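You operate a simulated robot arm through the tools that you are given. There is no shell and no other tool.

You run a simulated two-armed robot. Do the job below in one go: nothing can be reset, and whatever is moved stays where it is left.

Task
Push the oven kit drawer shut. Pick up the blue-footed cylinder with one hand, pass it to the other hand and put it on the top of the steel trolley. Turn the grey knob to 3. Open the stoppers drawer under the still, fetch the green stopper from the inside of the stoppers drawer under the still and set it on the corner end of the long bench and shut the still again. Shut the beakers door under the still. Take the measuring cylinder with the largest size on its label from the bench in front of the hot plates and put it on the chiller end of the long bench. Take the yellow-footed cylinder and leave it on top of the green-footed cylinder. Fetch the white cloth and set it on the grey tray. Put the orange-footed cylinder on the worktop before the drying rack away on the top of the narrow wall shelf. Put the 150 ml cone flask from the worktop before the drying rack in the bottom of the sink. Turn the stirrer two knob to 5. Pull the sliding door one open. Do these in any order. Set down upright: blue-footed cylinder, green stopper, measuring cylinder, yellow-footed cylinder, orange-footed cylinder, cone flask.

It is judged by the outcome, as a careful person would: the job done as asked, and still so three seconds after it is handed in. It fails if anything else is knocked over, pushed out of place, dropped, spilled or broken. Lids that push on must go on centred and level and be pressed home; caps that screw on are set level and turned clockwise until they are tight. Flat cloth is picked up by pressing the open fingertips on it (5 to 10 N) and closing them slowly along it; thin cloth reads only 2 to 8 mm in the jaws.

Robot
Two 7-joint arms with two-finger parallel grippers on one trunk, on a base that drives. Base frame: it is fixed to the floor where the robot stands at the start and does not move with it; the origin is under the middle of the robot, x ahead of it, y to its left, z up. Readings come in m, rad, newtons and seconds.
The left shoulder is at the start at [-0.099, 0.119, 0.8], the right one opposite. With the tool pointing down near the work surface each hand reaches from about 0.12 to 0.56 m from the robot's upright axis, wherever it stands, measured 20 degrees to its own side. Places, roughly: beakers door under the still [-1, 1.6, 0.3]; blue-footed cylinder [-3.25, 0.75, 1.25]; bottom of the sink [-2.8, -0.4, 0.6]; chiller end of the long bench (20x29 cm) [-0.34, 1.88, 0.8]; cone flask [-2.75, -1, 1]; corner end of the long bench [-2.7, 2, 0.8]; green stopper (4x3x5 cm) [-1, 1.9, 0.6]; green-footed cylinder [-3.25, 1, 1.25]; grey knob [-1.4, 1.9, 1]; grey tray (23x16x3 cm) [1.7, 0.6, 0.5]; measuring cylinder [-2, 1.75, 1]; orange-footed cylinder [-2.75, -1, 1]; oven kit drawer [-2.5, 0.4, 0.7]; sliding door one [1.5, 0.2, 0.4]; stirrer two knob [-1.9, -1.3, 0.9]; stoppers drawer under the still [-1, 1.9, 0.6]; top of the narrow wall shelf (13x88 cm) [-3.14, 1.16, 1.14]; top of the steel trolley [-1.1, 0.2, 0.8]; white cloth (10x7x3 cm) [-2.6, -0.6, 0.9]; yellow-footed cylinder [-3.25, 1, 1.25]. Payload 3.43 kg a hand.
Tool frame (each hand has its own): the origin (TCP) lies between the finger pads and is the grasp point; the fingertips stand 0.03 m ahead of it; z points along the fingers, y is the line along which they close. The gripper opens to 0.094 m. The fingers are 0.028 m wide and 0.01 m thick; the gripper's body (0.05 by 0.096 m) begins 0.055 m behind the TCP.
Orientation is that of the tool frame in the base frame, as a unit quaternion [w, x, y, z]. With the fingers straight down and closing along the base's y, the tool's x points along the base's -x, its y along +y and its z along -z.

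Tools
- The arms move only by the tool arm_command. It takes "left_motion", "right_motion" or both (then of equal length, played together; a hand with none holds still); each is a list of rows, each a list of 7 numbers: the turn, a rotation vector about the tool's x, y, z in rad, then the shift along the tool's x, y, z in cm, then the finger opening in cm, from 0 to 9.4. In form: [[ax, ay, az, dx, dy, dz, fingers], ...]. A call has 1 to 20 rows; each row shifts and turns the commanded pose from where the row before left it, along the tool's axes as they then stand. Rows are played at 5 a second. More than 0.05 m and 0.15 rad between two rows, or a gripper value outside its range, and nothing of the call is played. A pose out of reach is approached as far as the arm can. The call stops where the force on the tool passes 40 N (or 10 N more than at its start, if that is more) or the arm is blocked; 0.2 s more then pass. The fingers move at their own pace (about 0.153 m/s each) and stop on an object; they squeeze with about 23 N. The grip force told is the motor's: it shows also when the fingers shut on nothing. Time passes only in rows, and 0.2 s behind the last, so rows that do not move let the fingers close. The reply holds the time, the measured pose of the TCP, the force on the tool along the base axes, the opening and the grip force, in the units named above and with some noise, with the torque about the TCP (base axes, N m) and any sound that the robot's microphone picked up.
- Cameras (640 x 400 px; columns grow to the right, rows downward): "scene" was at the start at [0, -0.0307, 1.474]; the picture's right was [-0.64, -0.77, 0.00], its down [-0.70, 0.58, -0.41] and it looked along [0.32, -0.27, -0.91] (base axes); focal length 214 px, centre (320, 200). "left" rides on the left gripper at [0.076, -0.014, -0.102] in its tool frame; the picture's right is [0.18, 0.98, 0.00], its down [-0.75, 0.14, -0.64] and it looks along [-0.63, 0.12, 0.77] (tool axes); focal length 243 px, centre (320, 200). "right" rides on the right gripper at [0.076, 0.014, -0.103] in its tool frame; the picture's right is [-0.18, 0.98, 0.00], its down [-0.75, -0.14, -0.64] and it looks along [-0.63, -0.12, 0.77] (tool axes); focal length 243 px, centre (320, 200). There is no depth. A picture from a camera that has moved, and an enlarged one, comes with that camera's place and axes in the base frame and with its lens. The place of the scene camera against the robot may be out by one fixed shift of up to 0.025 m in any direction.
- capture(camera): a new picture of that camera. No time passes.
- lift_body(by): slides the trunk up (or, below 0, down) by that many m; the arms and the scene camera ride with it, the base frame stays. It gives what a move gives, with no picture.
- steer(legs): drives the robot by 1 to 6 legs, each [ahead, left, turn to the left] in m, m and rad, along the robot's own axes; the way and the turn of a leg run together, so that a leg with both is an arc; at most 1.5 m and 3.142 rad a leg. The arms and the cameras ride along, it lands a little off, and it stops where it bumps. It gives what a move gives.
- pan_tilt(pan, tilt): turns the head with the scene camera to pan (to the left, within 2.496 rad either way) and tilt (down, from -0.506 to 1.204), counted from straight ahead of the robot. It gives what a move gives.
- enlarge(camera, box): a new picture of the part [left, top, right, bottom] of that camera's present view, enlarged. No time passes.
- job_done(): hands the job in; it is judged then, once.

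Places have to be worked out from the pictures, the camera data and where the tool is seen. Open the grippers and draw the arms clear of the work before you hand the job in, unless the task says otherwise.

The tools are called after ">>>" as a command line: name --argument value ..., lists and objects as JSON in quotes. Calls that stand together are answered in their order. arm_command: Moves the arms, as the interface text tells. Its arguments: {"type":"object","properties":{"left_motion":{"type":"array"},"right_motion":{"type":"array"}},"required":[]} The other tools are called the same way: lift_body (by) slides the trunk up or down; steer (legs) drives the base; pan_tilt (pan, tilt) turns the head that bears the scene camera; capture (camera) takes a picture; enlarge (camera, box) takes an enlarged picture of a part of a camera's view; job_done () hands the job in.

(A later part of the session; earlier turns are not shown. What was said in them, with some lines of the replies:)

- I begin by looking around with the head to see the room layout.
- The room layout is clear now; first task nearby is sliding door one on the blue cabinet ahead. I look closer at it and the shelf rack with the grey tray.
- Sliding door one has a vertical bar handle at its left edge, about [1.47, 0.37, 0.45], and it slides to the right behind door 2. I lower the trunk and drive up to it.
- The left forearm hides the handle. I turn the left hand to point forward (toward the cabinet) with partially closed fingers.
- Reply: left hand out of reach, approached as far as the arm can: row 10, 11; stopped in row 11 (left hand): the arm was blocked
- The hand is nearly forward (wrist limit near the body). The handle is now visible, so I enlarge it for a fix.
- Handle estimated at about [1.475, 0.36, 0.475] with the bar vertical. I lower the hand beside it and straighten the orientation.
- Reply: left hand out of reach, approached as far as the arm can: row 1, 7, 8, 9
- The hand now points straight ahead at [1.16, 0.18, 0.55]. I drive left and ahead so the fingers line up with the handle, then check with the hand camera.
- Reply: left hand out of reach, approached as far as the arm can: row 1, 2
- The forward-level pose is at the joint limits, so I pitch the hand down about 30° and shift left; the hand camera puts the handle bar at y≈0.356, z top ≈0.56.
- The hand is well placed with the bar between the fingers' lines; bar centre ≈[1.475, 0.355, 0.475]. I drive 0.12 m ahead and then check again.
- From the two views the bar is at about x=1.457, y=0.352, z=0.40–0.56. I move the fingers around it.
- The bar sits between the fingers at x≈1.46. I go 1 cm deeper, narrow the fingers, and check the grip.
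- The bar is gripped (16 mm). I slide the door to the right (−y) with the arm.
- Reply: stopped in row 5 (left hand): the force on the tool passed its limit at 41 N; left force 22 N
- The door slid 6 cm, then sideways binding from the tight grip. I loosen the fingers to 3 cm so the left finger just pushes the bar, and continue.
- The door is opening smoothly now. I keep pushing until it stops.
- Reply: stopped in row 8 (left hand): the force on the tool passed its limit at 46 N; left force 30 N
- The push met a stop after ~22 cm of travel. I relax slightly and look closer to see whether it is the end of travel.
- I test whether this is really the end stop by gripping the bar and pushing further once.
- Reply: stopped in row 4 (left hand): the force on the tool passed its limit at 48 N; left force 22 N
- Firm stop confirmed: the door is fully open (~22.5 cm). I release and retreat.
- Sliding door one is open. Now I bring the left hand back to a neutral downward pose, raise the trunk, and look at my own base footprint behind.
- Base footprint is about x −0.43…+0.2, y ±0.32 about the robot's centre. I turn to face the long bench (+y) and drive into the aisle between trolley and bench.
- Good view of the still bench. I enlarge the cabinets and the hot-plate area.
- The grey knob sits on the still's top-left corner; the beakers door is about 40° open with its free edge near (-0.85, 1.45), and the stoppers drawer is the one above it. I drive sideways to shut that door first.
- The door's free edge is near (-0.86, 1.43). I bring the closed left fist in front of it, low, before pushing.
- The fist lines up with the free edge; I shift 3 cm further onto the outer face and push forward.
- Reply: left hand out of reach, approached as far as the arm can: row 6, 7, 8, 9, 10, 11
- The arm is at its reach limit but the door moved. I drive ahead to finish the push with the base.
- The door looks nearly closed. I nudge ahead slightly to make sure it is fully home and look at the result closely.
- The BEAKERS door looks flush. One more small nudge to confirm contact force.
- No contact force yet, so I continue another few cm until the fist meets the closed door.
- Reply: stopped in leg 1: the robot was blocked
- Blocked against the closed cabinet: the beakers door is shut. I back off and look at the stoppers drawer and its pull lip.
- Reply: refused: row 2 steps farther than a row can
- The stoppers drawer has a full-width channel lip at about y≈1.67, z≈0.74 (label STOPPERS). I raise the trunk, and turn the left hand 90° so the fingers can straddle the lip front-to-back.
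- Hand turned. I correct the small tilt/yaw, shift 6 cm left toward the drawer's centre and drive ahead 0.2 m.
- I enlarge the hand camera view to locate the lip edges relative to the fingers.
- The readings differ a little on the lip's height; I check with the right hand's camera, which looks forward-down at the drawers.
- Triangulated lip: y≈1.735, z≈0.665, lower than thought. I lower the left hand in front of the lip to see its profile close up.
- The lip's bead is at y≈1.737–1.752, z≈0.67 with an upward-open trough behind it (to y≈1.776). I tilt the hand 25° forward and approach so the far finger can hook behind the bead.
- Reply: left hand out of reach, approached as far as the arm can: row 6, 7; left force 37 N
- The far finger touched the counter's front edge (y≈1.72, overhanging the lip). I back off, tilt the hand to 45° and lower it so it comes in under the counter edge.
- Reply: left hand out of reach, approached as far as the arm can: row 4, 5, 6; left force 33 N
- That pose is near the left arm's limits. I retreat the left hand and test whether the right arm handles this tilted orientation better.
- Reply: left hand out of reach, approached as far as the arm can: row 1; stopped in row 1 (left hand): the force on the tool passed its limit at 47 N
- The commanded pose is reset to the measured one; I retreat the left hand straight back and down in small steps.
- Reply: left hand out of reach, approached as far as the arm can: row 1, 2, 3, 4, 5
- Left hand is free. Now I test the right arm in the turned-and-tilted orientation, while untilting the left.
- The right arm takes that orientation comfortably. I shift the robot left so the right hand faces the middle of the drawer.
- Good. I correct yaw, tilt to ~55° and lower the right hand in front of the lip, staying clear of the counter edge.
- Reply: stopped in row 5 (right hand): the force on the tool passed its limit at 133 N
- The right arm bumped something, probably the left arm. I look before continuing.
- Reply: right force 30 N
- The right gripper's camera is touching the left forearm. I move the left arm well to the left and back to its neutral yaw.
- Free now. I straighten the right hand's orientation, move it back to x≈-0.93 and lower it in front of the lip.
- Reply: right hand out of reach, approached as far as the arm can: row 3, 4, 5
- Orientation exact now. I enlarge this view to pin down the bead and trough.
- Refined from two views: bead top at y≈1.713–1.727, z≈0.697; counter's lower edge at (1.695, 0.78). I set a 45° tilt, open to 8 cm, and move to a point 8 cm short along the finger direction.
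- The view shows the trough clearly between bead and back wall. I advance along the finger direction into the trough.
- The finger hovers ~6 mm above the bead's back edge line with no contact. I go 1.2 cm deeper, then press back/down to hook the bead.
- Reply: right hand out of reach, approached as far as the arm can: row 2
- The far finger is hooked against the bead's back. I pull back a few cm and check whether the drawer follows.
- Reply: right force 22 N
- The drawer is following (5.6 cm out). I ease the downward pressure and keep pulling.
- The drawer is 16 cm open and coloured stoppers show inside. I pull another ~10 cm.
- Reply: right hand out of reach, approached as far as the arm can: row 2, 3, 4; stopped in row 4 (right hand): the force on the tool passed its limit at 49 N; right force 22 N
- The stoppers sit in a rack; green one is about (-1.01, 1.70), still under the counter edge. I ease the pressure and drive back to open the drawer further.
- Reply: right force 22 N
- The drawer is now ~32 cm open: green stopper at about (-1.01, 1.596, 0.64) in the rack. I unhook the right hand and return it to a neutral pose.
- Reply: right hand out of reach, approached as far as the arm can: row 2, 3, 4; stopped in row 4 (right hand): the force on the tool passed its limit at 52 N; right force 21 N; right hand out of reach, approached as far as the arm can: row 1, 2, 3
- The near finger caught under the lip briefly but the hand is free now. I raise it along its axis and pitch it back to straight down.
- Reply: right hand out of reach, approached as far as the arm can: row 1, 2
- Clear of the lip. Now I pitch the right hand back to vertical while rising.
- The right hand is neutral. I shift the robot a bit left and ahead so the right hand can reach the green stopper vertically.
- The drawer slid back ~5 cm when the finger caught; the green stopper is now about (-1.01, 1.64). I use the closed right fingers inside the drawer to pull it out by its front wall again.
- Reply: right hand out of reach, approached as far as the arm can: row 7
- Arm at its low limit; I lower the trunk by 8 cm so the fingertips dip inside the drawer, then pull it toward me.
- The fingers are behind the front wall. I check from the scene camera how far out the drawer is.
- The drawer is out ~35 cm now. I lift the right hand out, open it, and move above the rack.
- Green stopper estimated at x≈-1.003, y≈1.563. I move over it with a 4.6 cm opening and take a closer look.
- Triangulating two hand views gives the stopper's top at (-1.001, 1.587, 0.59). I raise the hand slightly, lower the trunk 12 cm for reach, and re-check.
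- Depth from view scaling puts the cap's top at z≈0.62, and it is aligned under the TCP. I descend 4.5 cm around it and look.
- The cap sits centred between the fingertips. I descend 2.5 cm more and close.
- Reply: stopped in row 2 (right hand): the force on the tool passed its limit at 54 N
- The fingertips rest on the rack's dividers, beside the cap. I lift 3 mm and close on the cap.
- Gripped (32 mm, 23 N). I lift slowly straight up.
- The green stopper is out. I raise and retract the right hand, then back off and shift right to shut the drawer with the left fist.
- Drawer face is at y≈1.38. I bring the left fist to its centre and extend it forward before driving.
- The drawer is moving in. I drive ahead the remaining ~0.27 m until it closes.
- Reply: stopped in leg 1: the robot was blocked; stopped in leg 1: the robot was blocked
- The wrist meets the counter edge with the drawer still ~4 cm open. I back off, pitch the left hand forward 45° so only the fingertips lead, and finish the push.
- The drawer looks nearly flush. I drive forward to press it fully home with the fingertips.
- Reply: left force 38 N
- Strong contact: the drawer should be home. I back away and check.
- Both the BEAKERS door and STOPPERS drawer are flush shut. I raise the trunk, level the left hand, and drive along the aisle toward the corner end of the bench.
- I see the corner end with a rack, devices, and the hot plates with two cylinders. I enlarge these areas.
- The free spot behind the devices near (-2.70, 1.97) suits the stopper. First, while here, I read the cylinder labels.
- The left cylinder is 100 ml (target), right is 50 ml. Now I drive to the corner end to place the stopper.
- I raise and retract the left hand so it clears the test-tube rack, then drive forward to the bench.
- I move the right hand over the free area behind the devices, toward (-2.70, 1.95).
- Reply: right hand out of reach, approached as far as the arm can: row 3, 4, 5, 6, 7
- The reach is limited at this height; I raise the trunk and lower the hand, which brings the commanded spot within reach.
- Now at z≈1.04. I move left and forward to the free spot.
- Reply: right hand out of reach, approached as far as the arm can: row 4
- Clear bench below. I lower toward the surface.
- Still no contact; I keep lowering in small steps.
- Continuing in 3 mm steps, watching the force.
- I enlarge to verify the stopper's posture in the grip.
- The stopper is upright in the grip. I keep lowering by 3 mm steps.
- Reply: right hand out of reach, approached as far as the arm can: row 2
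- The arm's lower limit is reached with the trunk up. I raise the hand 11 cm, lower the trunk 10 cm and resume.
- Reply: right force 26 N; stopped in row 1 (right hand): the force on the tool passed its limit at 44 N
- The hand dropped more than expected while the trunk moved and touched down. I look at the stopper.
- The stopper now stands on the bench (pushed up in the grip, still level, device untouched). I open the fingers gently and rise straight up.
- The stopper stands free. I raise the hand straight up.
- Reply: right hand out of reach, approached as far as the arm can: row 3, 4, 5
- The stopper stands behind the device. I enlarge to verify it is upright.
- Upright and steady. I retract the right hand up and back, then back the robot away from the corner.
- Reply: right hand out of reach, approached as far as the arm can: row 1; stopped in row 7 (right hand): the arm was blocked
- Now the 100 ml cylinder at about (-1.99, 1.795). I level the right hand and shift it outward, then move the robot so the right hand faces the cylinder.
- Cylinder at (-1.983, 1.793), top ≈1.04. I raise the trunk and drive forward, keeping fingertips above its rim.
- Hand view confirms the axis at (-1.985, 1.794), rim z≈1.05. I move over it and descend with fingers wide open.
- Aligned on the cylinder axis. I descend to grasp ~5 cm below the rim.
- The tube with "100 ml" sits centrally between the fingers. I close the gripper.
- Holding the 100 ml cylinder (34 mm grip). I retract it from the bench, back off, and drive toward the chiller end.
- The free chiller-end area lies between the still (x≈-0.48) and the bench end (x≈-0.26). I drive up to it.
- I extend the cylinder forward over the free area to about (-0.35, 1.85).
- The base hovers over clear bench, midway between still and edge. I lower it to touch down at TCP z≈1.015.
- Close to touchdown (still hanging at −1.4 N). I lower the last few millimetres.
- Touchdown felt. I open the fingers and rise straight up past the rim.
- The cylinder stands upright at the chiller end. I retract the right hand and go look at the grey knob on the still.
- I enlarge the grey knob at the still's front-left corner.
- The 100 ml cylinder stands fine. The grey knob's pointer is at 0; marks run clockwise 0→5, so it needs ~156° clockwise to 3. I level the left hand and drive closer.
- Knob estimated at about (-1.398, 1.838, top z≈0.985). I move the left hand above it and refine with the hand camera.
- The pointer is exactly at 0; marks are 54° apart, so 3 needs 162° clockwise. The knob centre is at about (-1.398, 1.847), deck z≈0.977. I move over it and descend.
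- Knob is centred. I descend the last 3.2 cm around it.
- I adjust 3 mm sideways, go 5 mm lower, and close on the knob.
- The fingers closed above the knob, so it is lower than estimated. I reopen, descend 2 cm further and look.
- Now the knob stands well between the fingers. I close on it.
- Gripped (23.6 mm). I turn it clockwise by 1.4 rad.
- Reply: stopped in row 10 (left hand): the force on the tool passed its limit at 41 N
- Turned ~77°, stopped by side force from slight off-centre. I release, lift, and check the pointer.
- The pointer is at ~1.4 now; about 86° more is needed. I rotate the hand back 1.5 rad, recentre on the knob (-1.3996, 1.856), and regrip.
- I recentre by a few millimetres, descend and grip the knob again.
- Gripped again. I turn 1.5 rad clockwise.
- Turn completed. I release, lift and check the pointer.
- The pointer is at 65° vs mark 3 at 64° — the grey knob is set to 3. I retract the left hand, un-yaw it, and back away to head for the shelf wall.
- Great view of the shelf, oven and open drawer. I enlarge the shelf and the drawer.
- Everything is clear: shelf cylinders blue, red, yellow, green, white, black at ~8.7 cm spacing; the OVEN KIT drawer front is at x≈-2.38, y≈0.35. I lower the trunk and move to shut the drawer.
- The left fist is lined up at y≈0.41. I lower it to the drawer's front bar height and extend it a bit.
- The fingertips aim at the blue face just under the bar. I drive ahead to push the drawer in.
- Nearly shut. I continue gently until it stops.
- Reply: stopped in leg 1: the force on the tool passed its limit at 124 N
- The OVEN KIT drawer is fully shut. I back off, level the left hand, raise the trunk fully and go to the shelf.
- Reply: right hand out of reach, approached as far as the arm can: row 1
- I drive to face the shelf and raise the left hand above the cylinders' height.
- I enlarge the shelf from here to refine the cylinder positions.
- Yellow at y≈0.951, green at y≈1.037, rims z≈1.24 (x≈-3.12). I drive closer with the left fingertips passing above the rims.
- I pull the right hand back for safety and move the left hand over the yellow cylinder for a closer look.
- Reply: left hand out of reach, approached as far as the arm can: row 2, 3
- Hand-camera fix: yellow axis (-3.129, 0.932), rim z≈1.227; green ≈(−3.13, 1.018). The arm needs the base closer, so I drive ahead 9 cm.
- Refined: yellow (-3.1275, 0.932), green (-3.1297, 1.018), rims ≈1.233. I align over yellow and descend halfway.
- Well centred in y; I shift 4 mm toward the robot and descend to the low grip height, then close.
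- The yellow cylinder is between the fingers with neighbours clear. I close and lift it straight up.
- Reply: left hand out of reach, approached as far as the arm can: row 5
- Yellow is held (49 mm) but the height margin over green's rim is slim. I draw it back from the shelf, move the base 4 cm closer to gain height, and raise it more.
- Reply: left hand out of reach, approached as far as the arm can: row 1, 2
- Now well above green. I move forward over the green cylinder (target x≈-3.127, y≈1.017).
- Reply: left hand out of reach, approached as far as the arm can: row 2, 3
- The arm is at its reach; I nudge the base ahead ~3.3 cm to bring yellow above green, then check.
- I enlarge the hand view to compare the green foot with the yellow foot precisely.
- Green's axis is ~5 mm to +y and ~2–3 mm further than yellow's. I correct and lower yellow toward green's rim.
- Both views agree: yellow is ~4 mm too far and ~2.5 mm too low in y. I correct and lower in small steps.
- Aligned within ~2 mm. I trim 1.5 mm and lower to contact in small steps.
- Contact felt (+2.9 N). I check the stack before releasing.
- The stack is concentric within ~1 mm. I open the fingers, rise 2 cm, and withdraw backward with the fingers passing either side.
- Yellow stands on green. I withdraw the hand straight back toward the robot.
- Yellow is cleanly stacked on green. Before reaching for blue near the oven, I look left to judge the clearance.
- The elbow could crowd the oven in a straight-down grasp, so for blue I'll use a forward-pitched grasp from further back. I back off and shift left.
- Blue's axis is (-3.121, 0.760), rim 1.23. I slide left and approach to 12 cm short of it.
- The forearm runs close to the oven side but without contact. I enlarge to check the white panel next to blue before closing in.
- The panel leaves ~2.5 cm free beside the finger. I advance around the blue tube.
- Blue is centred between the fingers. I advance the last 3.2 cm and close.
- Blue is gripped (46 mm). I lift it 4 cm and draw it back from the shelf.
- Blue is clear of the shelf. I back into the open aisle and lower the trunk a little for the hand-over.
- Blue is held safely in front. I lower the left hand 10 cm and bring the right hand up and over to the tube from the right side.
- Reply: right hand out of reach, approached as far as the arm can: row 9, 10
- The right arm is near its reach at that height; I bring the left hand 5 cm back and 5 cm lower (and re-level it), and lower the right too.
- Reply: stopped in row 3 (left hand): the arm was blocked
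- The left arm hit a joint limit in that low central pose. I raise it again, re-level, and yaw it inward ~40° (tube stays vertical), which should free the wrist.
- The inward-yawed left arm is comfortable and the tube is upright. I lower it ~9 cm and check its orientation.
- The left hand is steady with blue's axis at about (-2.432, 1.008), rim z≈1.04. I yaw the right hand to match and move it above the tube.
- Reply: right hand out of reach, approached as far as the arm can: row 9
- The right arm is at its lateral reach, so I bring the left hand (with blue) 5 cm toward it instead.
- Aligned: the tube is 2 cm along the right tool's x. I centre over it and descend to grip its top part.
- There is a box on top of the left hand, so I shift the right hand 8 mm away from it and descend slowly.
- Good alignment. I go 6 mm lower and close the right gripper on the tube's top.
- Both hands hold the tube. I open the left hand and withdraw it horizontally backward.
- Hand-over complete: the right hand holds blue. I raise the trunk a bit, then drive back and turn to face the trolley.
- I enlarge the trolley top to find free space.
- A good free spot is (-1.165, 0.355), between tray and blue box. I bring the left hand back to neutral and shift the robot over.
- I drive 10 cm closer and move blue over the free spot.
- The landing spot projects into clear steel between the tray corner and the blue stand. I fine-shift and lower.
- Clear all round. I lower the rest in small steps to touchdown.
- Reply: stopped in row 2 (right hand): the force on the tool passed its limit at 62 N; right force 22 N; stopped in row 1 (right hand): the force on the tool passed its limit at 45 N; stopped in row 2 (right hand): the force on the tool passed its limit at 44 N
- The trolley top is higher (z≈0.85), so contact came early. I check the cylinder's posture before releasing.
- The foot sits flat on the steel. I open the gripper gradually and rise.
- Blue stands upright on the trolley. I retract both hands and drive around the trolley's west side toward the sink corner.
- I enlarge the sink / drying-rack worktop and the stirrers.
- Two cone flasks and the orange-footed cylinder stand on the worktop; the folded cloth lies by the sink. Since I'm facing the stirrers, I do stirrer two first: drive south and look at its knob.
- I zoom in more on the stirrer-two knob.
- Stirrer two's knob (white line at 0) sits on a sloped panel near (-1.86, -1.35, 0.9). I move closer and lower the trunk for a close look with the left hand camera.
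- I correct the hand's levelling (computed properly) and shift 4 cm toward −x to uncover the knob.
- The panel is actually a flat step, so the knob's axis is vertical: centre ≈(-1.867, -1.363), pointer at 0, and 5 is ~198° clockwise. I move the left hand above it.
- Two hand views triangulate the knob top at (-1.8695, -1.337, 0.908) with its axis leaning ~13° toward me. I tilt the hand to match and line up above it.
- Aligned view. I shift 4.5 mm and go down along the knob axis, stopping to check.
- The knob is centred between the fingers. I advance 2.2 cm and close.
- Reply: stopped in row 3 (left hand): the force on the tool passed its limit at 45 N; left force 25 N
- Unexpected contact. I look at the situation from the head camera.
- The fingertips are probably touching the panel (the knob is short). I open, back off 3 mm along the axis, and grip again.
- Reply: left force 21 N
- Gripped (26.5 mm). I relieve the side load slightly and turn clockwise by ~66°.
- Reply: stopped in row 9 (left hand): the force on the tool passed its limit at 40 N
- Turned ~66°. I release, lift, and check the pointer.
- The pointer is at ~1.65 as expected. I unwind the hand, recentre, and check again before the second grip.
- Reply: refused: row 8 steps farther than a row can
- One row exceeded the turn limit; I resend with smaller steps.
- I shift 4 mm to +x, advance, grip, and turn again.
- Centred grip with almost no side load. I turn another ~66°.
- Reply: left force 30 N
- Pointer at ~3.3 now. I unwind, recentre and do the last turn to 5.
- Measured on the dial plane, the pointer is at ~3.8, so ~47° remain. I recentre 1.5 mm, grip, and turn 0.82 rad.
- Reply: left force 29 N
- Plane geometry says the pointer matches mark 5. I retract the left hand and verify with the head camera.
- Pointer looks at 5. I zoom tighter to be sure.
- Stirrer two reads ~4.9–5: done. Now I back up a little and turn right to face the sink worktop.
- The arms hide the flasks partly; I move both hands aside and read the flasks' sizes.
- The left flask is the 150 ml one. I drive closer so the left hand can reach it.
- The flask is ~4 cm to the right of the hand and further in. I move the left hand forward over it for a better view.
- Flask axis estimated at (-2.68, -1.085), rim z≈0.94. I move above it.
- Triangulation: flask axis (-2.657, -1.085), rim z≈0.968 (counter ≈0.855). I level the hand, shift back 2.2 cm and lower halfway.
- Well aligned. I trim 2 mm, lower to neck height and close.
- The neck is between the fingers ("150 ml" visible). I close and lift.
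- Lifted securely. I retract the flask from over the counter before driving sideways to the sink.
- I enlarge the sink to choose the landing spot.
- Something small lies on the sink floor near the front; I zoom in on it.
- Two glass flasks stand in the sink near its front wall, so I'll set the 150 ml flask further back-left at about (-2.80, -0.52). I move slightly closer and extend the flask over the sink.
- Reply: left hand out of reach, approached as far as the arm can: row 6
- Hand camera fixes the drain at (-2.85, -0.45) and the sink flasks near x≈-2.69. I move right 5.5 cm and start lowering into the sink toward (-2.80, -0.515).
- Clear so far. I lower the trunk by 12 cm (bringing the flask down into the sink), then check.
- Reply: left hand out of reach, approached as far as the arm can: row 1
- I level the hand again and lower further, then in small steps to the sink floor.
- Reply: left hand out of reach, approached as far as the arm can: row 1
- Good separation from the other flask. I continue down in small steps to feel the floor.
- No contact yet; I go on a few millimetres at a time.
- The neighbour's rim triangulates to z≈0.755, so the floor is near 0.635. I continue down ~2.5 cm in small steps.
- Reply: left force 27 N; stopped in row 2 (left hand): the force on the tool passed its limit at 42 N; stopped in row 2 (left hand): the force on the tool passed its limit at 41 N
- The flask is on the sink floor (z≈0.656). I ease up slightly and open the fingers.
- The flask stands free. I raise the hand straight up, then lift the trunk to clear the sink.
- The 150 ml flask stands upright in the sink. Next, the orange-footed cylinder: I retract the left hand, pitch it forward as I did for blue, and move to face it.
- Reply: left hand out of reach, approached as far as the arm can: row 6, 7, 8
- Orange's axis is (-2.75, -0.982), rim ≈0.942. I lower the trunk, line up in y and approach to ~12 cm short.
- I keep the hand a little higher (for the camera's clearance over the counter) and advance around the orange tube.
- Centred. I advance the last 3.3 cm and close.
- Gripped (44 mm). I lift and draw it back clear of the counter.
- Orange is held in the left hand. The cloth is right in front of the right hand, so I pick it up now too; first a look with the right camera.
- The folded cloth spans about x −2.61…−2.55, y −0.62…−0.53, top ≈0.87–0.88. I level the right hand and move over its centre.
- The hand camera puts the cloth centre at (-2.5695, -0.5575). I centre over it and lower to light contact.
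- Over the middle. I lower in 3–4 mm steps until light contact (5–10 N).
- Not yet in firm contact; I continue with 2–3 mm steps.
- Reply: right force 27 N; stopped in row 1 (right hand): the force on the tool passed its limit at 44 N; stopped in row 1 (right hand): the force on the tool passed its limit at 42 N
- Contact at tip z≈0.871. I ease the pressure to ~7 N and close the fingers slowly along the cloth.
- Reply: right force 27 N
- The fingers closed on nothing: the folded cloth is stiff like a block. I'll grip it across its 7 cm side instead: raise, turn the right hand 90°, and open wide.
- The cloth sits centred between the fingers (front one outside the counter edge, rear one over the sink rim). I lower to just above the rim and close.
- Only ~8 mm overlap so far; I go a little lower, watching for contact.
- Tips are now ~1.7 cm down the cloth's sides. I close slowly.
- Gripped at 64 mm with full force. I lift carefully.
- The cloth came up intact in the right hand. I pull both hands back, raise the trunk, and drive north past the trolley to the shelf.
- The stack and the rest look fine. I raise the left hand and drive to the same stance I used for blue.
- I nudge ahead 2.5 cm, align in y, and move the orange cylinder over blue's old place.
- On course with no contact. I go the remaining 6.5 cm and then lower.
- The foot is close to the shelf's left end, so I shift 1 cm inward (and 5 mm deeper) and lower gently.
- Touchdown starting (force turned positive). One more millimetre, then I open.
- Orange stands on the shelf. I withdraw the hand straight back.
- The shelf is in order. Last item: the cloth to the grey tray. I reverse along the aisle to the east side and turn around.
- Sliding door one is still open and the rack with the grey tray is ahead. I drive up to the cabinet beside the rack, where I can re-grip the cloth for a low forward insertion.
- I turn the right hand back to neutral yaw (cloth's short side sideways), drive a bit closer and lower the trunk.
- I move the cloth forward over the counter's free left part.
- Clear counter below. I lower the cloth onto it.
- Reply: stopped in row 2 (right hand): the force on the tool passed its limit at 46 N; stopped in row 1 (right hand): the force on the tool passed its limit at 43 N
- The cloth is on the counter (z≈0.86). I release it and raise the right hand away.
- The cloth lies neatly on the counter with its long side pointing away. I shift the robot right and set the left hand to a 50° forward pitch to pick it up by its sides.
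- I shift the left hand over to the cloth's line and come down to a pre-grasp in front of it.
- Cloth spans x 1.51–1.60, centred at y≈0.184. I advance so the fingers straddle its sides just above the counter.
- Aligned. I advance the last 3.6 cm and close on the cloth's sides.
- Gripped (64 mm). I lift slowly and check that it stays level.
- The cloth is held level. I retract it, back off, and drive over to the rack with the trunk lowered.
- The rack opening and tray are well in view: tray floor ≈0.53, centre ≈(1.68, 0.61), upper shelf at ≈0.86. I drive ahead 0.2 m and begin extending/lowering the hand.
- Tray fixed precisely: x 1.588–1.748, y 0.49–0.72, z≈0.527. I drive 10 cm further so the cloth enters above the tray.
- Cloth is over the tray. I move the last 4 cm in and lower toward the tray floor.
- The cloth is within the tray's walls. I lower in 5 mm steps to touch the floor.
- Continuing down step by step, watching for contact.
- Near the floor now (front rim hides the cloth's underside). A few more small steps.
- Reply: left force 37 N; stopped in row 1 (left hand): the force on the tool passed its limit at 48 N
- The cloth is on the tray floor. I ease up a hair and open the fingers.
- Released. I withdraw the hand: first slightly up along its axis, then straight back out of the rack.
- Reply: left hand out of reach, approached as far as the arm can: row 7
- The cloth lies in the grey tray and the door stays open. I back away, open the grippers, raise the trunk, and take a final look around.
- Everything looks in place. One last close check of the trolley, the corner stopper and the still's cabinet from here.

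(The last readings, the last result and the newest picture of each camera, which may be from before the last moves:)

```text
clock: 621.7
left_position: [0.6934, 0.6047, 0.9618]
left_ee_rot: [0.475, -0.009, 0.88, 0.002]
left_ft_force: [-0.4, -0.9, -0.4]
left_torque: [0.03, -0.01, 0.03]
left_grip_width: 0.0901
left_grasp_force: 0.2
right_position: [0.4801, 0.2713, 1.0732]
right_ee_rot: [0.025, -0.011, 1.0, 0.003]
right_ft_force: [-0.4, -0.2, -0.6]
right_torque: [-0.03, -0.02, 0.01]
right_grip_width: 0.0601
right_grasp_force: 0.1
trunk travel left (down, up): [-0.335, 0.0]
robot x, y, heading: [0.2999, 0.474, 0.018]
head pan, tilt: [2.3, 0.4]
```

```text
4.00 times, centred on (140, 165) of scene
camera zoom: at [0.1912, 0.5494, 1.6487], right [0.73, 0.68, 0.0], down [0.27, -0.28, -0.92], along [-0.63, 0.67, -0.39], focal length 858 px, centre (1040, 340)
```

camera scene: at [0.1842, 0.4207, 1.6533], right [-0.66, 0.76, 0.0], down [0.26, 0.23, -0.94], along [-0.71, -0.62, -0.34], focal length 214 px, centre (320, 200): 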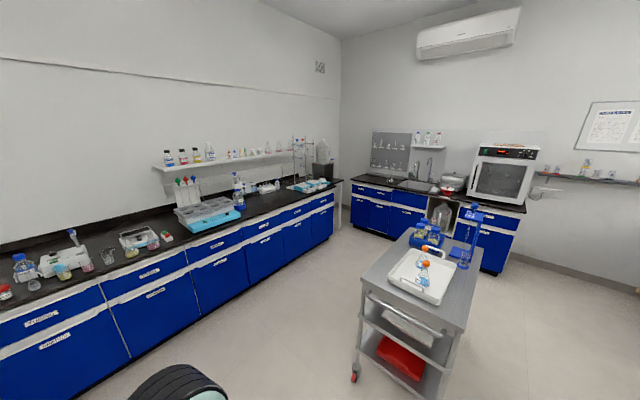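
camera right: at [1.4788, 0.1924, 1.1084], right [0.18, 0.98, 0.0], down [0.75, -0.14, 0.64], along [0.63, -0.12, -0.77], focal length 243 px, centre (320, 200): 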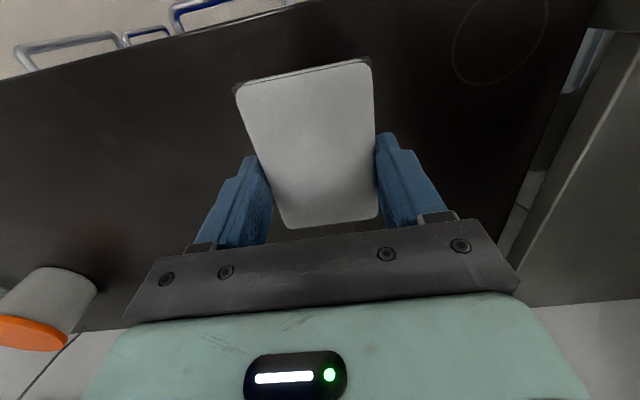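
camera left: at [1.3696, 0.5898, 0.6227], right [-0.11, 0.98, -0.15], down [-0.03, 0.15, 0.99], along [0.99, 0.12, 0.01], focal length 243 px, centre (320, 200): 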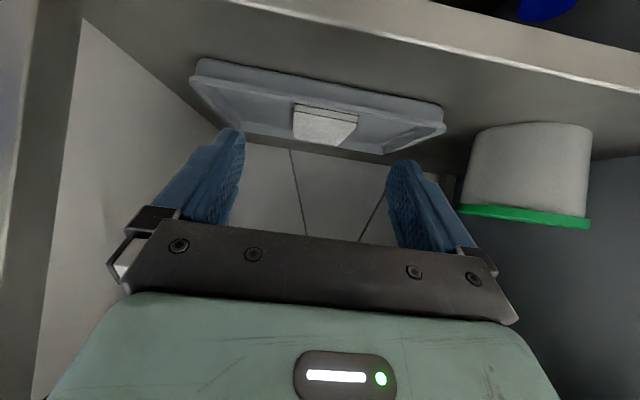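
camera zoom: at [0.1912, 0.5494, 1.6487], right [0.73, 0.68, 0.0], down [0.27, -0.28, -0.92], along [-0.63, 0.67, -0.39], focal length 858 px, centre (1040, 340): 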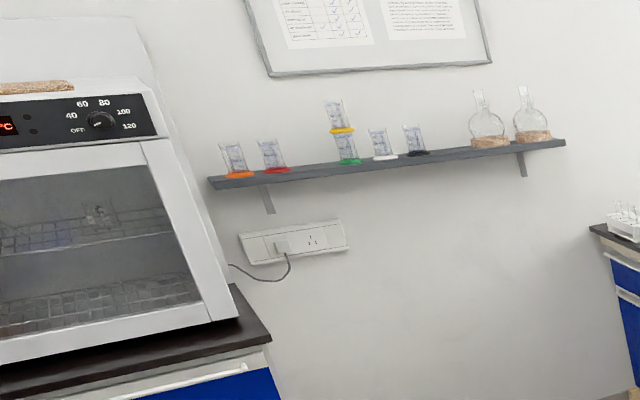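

All tasks check out: drawer, door and cabinet shut, cylinders, stopper, flask, cloth, knobs and sliding door as asked, grippers open and arms clear. I hand the job in.

>>> job_done

```text
The job is handed in.
```

I did all twelve jobs and handed in the work. The system has only confirmed the hand-in, with no verdict yet.

| Job | Result |
|---|---|
| Oven kit drawer | Pushed fully shut. |
| Blue-footed cylinder | Picked up with the left hand, passed to the right in mid-air, and standing on the trolley top. |
| Grey knob | Pointer on 3, within about 1°. |
| Green stopper | Upright on the corner end of the long bench, behind the white device; the stoppers drawer is shut again. |
| Beakers door | Shut and flush. |
| Measuring cylinder | The 100 ml one (the other is 50 ml), upright on the chiller end. |
| Yellow-footed cylinder | Stacked on the green-footed one, centred to about 1 mm. |
| White cloth | Lying in the grey tray. |
| Orange-footed cylinder | Upright on the narrow shelf, where the blue one had stood. |
| 150 ml cone flask | Upright on the sink floor, clear of the two flasks already in the sink. |
| Stirrer two knob | Pointer at about 4.9, roughly 4° short of the 5 mark. |
| Sliding door one | Open about 22 cm, to its stop. |

- **Firm contacts:** I bumped the edge of the long bench's counter while reaching for the stoppers drawer and caught the drawer's lip. The glassware also met its surfaces harder than intended when set down: about 62 N for the blue cylinder and 48 N or less elsewhere. I saw no damage.
- **Cloth:** It was set down briefly on the cabinet counter beside the rack, because it had to be re-gripped to fit under the upper shelf.
- **Final check:** The head camera showed the trolley, still cabinet, shelf and chiller end in order. The stopper was hidden behind the devices in that view; I last saw it clearly, standing, right after setting it down.

Both grippers are open and the arms are clear of the work.
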